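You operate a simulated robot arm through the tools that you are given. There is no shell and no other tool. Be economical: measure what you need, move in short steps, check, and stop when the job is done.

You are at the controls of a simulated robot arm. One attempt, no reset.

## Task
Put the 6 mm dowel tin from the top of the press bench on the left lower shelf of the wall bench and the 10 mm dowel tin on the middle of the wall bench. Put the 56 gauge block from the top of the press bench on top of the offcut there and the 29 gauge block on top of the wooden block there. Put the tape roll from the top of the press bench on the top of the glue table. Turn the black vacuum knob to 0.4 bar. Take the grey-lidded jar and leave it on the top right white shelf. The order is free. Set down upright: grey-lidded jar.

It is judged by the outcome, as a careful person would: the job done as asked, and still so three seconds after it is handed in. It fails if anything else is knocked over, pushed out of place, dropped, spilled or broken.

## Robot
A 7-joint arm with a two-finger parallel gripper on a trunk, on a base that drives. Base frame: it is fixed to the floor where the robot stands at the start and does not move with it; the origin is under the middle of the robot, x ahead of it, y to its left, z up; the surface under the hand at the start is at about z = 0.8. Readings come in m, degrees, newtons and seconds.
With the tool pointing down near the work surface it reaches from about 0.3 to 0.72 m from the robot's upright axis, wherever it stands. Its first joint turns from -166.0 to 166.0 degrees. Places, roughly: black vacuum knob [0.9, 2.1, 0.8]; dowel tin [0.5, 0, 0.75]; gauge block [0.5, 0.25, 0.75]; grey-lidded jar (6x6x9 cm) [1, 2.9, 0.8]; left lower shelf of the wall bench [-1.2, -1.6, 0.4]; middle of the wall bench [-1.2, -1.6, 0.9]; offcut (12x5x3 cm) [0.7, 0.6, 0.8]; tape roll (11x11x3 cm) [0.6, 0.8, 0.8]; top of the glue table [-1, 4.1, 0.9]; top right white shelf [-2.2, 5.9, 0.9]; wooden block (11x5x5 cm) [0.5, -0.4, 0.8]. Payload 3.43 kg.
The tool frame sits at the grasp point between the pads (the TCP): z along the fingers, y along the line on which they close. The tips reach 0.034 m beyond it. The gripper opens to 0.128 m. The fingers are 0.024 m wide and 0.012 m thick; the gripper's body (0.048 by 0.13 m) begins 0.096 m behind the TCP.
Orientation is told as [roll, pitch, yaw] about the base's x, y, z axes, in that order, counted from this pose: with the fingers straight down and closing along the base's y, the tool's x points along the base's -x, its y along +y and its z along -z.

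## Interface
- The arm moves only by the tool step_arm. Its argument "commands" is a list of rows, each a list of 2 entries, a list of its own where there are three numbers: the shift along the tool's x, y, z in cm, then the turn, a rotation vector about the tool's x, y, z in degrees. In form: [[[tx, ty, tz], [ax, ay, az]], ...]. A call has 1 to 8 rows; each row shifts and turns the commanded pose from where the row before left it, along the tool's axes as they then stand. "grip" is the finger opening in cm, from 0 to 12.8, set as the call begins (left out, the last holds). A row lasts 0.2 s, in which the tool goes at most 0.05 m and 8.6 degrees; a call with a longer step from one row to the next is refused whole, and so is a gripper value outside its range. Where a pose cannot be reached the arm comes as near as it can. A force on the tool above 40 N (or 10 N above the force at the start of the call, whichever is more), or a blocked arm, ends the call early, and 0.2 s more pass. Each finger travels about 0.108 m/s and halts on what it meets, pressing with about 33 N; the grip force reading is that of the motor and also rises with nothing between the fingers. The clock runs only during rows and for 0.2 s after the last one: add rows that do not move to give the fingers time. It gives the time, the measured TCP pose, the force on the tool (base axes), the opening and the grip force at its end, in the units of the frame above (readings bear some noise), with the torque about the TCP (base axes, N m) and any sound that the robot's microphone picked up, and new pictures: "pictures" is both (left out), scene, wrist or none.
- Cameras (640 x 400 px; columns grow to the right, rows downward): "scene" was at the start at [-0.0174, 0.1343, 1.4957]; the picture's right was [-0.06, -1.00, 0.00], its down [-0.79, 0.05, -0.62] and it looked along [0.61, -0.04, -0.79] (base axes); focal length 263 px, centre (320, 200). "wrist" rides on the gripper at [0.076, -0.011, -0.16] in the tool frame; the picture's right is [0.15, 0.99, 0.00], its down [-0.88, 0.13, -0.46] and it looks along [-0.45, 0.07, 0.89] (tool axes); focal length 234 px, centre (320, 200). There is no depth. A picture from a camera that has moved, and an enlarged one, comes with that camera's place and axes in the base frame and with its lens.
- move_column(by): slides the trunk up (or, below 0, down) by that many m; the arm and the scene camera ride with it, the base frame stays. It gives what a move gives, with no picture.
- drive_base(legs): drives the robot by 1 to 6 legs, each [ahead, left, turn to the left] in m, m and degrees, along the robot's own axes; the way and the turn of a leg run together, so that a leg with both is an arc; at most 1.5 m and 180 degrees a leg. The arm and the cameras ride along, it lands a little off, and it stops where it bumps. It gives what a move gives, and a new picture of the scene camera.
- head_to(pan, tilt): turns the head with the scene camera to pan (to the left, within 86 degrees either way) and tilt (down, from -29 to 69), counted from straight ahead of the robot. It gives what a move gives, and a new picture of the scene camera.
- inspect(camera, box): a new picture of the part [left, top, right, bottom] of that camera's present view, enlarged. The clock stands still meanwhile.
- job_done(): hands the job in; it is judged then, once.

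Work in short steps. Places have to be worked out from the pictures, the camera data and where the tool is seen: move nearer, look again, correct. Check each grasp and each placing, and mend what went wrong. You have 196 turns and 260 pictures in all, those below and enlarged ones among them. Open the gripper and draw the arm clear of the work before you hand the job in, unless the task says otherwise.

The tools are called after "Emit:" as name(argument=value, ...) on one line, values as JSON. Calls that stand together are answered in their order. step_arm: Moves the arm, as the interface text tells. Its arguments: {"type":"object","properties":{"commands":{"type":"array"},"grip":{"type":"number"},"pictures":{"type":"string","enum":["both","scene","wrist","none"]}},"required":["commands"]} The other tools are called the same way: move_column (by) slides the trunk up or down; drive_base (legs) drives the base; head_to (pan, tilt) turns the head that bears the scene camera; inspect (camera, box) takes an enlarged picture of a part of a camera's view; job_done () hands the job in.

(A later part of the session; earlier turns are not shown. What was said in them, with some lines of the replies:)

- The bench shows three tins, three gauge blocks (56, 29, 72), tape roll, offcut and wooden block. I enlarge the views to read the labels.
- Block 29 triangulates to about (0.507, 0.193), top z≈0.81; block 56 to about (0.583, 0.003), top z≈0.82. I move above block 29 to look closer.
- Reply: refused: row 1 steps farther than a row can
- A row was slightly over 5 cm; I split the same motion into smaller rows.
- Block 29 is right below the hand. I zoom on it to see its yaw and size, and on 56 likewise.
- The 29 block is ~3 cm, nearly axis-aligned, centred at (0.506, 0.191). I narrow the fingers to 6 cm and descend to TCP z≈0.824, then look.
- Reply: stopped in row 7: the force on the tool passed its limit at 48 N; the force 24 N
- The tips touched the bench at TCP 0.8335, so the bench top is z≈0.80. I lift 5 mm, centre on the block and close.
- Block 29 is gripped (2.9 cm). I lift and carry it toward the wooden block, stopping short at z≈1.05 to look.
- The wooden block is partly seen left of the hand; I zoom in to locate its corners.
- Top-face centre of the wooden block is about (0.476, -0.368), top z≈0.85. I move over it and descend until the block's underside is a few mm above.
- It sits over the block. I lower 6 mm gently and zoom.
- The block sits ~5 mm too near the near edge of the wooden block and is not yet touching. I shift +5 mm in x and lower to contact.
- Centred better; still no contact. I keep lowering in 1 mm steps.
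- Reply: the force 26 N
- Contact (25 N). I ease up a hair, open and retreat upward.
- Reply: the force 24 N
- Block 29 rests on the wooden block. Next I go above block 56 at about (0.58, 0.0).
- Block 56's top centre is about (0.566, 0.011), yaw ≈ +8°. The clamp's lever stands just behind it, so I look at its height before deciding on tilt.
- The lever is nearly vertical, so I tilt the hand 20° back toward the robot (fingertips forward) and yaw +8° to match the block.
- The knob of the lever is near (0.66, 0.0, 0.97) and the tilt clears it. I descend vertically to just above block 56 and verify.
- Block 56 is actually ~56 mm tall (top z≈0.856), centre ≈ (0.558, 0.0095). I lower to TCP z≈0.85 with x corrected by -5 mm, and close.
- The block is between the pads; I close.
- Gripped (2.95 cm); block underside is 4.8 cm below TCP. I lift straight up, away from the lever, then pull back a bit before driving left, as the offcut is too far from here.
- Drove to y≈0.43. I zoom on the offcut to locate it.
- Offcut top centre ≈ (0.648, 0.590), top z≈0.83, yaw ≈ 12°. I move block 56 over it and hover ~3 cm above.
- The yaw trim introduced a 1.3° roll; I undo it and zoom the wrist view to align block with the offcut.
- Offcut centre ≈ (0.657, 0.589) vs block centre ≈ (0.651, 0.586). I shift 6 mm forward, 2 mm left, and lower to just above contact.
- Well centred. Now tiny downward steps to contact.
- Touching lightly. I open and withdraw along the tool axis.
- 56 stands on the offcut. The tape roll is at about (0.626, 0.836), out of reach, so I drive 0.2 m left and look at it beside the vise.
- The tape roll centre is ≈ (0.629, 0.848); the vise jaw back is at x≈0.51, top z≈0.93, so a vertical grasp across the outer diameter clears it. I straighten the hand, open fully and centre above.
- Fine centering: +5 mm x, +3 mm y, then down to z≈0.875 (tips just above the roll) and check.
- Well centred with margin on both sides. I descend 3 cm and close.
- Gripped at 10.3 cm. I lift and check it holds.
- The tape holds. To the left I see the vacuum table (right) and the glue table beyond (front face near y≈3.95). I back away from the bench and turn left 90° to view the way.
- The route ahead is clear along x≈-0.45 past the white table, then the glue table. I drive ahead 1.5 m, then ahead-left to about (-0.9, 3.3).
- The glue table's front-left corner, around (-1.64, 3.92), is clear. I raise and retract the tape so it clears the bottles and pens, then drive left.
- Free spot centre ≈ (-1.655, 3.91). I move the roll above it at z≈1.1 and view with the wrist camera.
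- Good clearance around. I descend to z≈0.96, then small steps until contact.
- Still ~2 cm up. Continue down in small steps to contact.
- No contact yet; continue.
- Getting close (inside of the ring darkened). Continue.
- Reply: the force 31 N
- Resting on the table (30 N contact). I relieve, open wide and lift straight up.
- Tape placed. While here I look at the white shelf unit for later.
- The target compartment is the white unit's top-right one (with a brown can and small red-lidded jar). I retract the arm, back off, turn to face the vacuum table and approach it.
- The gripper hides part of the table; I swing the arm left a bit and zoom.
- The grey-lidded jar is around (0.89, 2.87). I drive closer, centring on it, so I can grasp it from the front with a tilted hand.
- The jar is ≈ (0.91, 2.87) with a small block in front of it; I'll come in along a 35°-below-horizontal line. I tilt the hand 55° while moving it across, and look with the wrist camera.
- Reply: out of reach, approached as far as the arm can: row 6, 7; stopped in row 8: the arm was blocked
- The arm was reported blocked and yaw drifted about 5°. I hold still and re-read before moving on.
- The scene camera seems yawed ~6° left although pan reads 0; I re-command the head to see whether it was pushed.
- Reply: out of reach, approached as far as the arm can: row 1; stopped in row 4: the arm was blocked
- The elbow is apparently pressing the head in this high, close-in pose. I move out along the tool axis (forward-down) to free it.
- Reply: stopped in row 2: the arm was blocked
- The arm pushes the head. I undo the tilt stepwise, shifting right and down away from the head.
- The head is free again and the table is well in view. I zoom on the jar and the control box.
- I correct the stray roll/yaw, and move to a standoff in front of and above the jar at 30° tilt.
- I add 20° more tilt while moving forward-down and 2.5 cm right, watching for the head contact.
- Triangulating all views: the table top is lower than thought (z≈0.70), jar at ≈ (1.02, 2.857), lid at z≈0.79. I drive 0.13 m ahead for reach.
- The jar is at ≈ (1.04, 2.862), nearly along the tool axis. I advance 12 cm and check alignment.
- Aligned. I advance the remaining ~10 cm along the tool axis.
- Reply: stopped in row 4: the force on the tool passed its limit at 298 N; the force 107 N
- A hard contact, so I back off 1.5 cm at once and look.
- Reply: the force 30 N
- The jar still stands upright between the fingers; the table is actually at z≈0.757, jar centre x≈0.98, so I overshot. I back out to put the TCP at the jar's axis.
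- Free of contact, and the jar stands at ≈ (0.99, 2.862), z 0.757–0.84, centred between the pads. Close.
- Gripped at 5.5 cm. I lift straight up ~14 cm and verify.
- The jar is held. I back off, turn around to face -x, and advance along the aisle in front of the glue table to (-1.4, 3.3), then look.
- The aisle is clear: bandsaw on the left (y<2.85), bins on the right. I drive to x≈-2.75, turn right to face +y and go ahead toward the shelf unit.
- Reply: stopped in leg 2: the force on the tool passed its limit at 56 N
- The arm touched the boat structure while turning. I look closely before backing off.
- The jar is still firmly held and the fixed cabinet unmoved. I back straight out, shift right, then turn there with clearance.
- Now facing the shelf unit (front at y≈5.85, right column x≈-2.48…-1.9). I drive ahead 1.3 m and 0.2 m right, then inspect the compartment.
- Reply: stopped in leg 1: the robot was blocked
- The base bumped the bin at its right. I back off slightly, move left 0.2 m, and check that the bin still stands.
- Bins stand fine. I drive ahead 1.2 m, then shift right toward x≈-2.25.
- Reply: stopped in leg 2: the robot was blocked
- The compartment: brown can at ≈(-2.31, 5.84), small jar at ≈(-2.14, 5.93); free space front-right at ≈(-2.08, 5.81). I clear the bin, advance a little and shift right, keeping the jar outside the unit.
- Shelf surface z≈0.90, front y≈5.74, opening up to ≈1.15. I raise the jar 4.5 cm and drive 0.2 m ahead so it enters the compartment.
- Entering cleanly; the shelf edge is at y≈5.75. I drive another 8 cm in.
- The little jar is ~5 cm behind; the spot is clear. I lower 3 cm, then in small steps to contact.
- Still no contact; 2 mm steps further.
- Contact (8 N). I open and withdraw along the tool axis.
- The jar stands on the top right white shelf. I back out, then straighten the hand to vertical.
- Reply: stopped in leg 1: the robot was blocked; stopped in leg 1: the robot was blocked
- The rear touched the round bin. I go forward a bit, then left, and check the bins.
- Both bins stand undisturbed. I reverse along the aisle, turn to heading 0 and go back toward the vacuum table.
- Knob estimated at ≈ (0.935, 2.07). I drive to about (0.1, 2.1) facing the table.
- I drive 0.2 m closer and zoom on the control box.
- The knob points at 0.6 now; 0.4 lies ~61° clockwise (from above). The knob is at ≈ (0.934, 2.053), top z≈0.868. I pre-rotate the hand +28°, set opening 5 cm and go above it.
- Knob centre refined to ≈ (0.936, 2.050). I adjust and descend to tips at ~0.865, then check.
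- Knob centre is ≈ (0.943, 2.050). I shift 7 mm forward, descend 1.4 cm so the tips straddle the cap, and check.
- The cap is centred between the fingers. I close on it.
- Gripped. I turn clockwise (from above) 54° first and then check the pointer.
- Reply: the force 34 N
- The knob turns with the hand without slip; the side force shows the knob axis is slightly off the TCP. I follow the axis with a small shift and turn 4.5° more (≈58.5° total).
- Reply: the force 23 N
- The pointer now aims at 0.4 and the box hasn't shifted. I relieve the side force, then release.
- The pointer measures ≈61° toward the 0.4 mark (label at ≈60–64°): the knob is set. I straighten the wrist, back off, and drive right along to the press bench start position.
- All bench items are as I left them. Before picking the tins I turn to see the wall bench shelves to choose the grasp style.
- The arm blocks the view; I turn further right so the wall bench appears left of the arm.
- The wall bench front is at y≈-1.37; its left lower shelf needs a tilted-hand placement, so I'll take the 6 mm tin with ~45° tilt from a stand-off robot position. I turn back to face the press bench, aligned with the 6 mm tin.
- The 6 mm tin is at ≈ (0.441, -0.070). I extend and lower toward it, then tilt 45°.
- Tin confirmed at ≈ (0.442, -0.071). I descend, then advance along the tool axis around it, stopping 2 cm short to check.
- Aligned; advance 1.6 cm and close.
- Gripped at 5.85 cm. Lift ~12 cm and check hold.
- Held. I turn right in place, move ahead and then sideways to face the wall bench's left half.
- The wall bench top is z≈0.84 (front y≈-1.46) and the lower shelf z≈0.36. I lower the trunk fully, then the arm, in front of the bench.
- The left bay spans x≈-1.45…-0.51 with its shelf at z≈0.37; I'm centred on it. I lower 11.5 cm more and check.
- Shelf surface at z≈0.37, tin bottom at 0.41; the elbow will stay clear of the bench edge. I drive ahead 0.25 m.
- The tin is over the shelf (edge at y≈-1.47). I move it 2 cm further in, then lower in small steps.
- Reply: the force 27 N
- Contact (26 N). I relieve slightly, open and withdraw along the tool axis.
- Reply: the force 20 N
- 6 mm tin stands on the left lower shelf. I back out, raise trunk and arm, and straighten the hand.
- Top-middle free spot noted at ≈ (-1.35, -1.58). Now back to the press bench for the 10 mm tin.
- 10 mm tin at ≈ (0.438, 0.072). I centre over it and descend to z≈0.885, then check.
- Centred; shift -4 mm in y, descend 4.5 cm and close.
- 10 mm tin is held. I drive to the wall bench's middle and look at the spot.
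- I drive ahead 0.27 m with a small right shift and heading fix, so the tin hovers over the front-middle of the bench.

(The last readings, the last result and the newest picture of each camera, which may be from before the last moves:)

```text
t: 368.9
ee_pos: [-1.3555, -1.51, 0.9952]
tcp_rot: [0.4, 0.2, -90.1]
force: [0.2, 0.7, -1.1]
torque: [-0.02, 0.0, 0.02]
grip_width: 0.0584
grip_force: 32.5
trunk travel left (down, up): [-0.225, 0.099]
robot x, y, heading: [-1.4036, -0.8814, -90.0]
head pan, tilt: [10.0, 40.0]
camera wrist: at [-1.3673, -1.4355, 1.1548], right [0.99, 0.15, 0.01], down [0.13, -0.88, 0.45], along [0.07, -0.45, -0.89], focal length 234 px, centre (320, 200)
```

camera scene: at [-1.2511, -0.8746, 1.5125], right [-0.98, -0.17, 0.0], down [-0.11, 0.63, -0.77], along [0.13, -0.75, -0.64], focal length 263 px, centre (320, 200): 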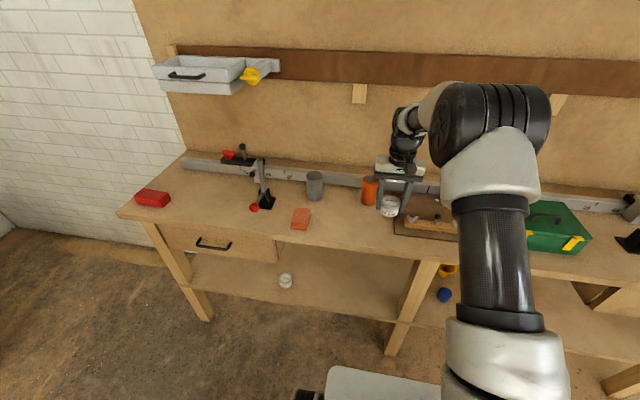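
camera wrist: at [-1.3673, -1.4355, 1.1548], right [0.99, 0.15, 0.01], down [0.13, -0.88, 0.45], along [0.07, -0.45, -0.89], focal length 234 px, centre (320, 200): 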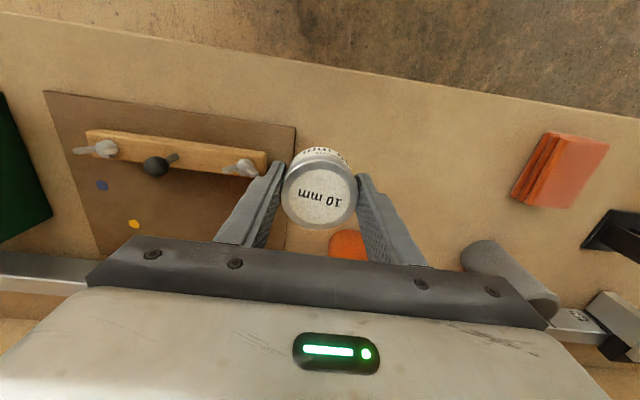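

The board's right edge is x≈-1.385, orange can front y≈-1.64, brick x≈-1.085. I place the tin at ≈ (-1.30, -1.52): shift and descend near the surface.

Emit:
step_arm(commands=[[[-0.5, 2.8, 0], [0, 0, 0]], [[-0.5, 2.7, 0], [0, 0, 0]], [[0, 0, 4], [0, 0, 0]], [[0, 0, 4], [0, 0, 0]], [[0, 0, 1.5], [0, 0, 0]], [[0, 0, 0], [0, 0, 0]]], pictures="both")

```text
t: 370.1
ee_pos: [-1.2979, -1.5239, 0.9144]
tcp_rot: [0.5, -0.6, -90.1]
force: [-0.1, 6.4, 15.6]
torque: [0.44, 0.48, -0.23]
grip_width: 0.0584
grip_force: 32.8
trunk travel left (down, up): [-0.225, 0.099]
robot x, y, heading: [-1.3998, -0.8762, -90.1]
head pan, tilt: [10.0, 40.0]
stopped in row 6: the force on the tool passed its limit at 59 N (the readings are from after the stop); the commanded pose is now the measured one
camera scene: at [-1.2514, -0.8721, 1.5126], right [-0.98, -0.17, 0.0], down [-0.11, 0.63, -0.77], along [0.13, -0.76, -0.64], focal length 263 px, centre (320, 200)
camera wrist: at [-1.3104, -1.4467, 1.0728], right [0.99, 0.15, 0.01], down [0.13, -0.88, 0.47], along [0.07, -0.46, -0.88], focal length 234 px, centre (320, 200)
```

scene: 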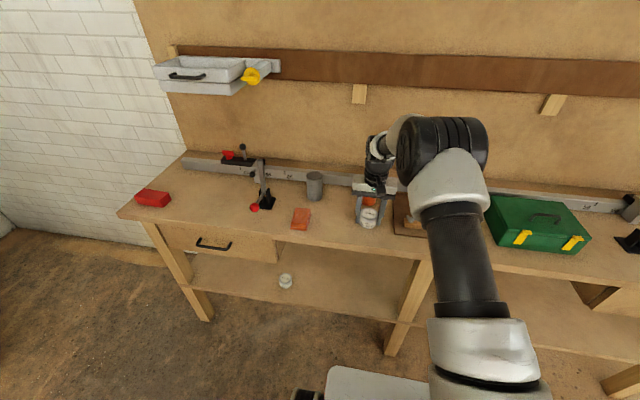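
wrist: 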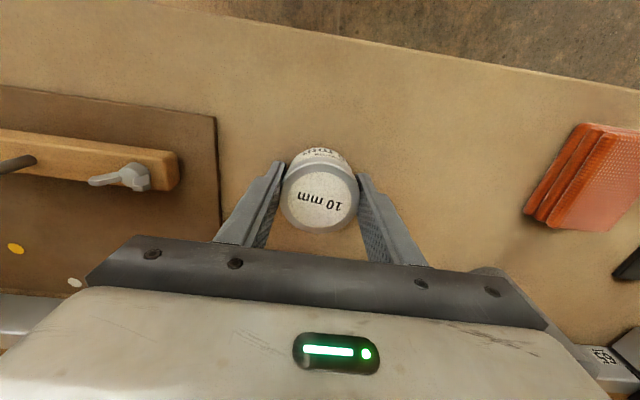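

Contact at TCP z≈0.914 (surface ≈0.872). I zoom to confirm the tin rests on the bench and nothing else touches.

Emit:
inspect(camera="scene", box=[320, 140, 440, 250])

```text
3.64 times, centred on (380, 195) of scene
camera zoom: at [-1.2514, -0.8721, 1.5126], right [-0.98, -0.17, 0.0], down [-0.11, 0.63, -0.77], along [0.13, -0.76, -0.64], focal length 956 px, centre (102, 218)
```

zoom: 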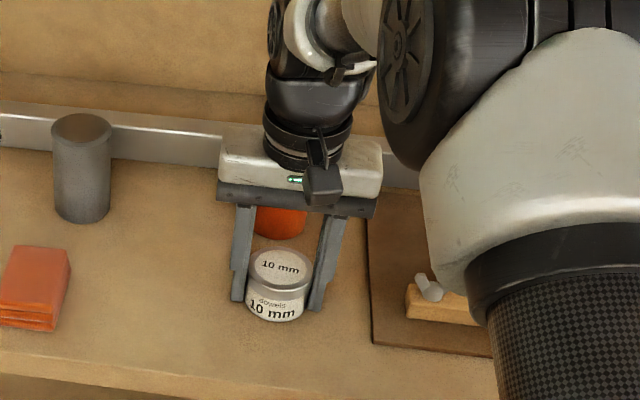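

The tin rests on the bench, the can is well behind. I relieve, open and lift.

Emit:
step_arm(commands=[[[0, 0, -0.15], [0, 0, 0]]], pictures="none")

Emit:
step_arm(commands=[[[0, 0, 0], [0, 0, 0]], [[0, 0, 0], [0, 0, 0]], [[0, 0, -2], [0, 0, 0]], [[0, 0, -4], [0, 0, 0]], [[0, 0, -4.5], [0, 0, 0]], [[0, 0, -4], [0, 0, 0]], [[0, 0, 0], [0, 0, 0]]], grip=8, pictures="both")

```text
t: 370.5
ee_pos: [-1.2972, -1.5242, 0.913]
tcp_rot: [0.6, -0.6, -90.1]
force: [-1.8, 4.6, 17.9]
torque: [0.26, 0.45, -0.08]
grip_width: 0.0585
grip_force: 32.9
trunk travel left (down, up): [-0.225, 0.099]
robot x, y, heading: [-1.4053, -0.879, -89.9]
head pan, tilt: [10.0, 40.0]
```

```text
t: 372.1
ee_pos: [-1.2983, -1.5238, 1.0593]
tcp_rot: [0.5, -0.4, -90.0]
force: [-0.5, -0.1, 1.4]
torque: [-0.03, -0.02, -0.01]
grip_width: 0.0797
grip_force: 0.1
trunk travel left (down, up): [-0.225, 0.099]
robot x, y, heading: [-1.4079, -0.883, -90.2]
head pan, tilt: [10.0, 40.0]
camera scene: at [-1.2511, -0.8742, 1.5125], right [-0.98, -0.17, 0.0], down [-0.11, 0.63, -0.77], along [0.13, -0.75, -0.64], focal length 263 px, centre (320, 200)
camera wrist: at [-1.3097, -1.4461, 1.2184], right [0.99, 0.15, 0.01], down [0.13, -0.88, 0.46], along [0.07, -0.46, -0.89], focal length 234 px, centre (320, 200)
```

scene: 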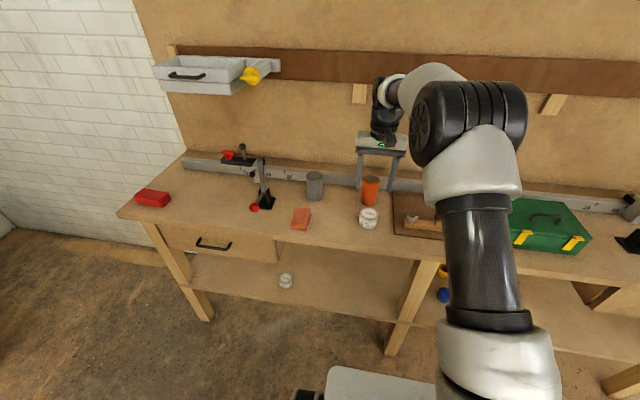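
wrist: 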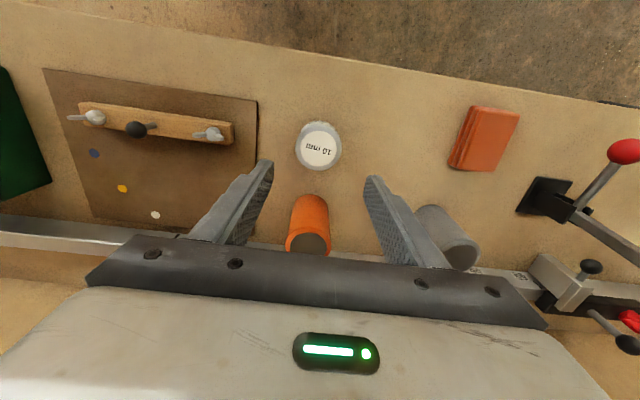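

The 10 mm tin stands on the bench middle, the 6 mm tin on the left lower shelf below. I back the robot away to clear the work.

Emit:
drive_base(legs=[[-0.3, 0, 0]])

```text
t: 374.2
ee_pos: [-1.301, -1.2285, 1.0586]
tcp_rot: [0.6, -0.5, -90.6]
force: [0.3, 0.8, -0.9]
torque: [0.0, -0.04, 0.01]
grip_width: 0.08
grip_force: 0.0
trunk travel left (down, up): [-0.225, 0.099]
robot x, y, heading: [-1.4007, -0.5835, -90.5]
head pan, tilt: [10.0, 40.0]
camera scene: at [-1.2496, -0.5799, 1.5125], right [-0.99, -0.16, 0.0], down [-0.11, 0.63, -0.77], along [0.13, -0.76, -0.64], focal length 263 px, centre (320, 200)
```

scene: 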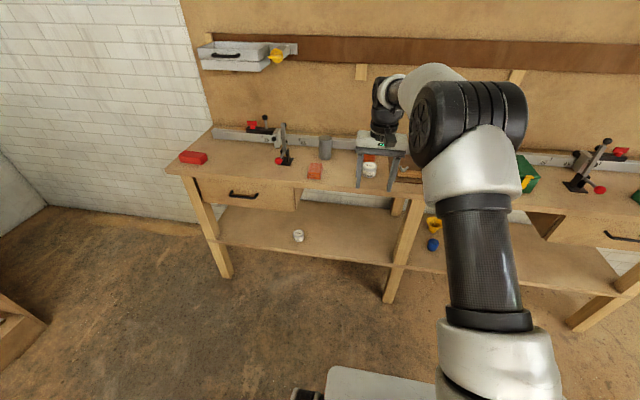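

All items are placed, the gripper is open and the arm is clear; I hand the job in.

Emit:
job_done()

```text
The job is handed in.
```

I handed the job in with every item placed as asked:

- **Tins:** the 6 mm tin is on the left lower shelf of the wall bench. The 10 mm tin is on its top, a little left of dead centre because a jig board occupies the exact middle.
- **Gauge blocks:** 56 stands on the offcut and 29 on the wooden block.
- **Tape roll:** on the front-left corner of the glue table.
- **Vacuum knob:** turned from 0.6 to 0.4 bar; the pointer measures within a few degrees of the mark.
- **Jar:** the grey-lidded jar stands upright on the top right white shelf.

There were a few bumps along the way. The gripper hit hard (about 300 N) while reaching for the jar. The arm touched the boat-frame structure while I carried the jar. The base nudged the bins beside the glue table three times. In the pictures I took afterwards, the jar and bins were upright and the structure showed no sign of having moved.
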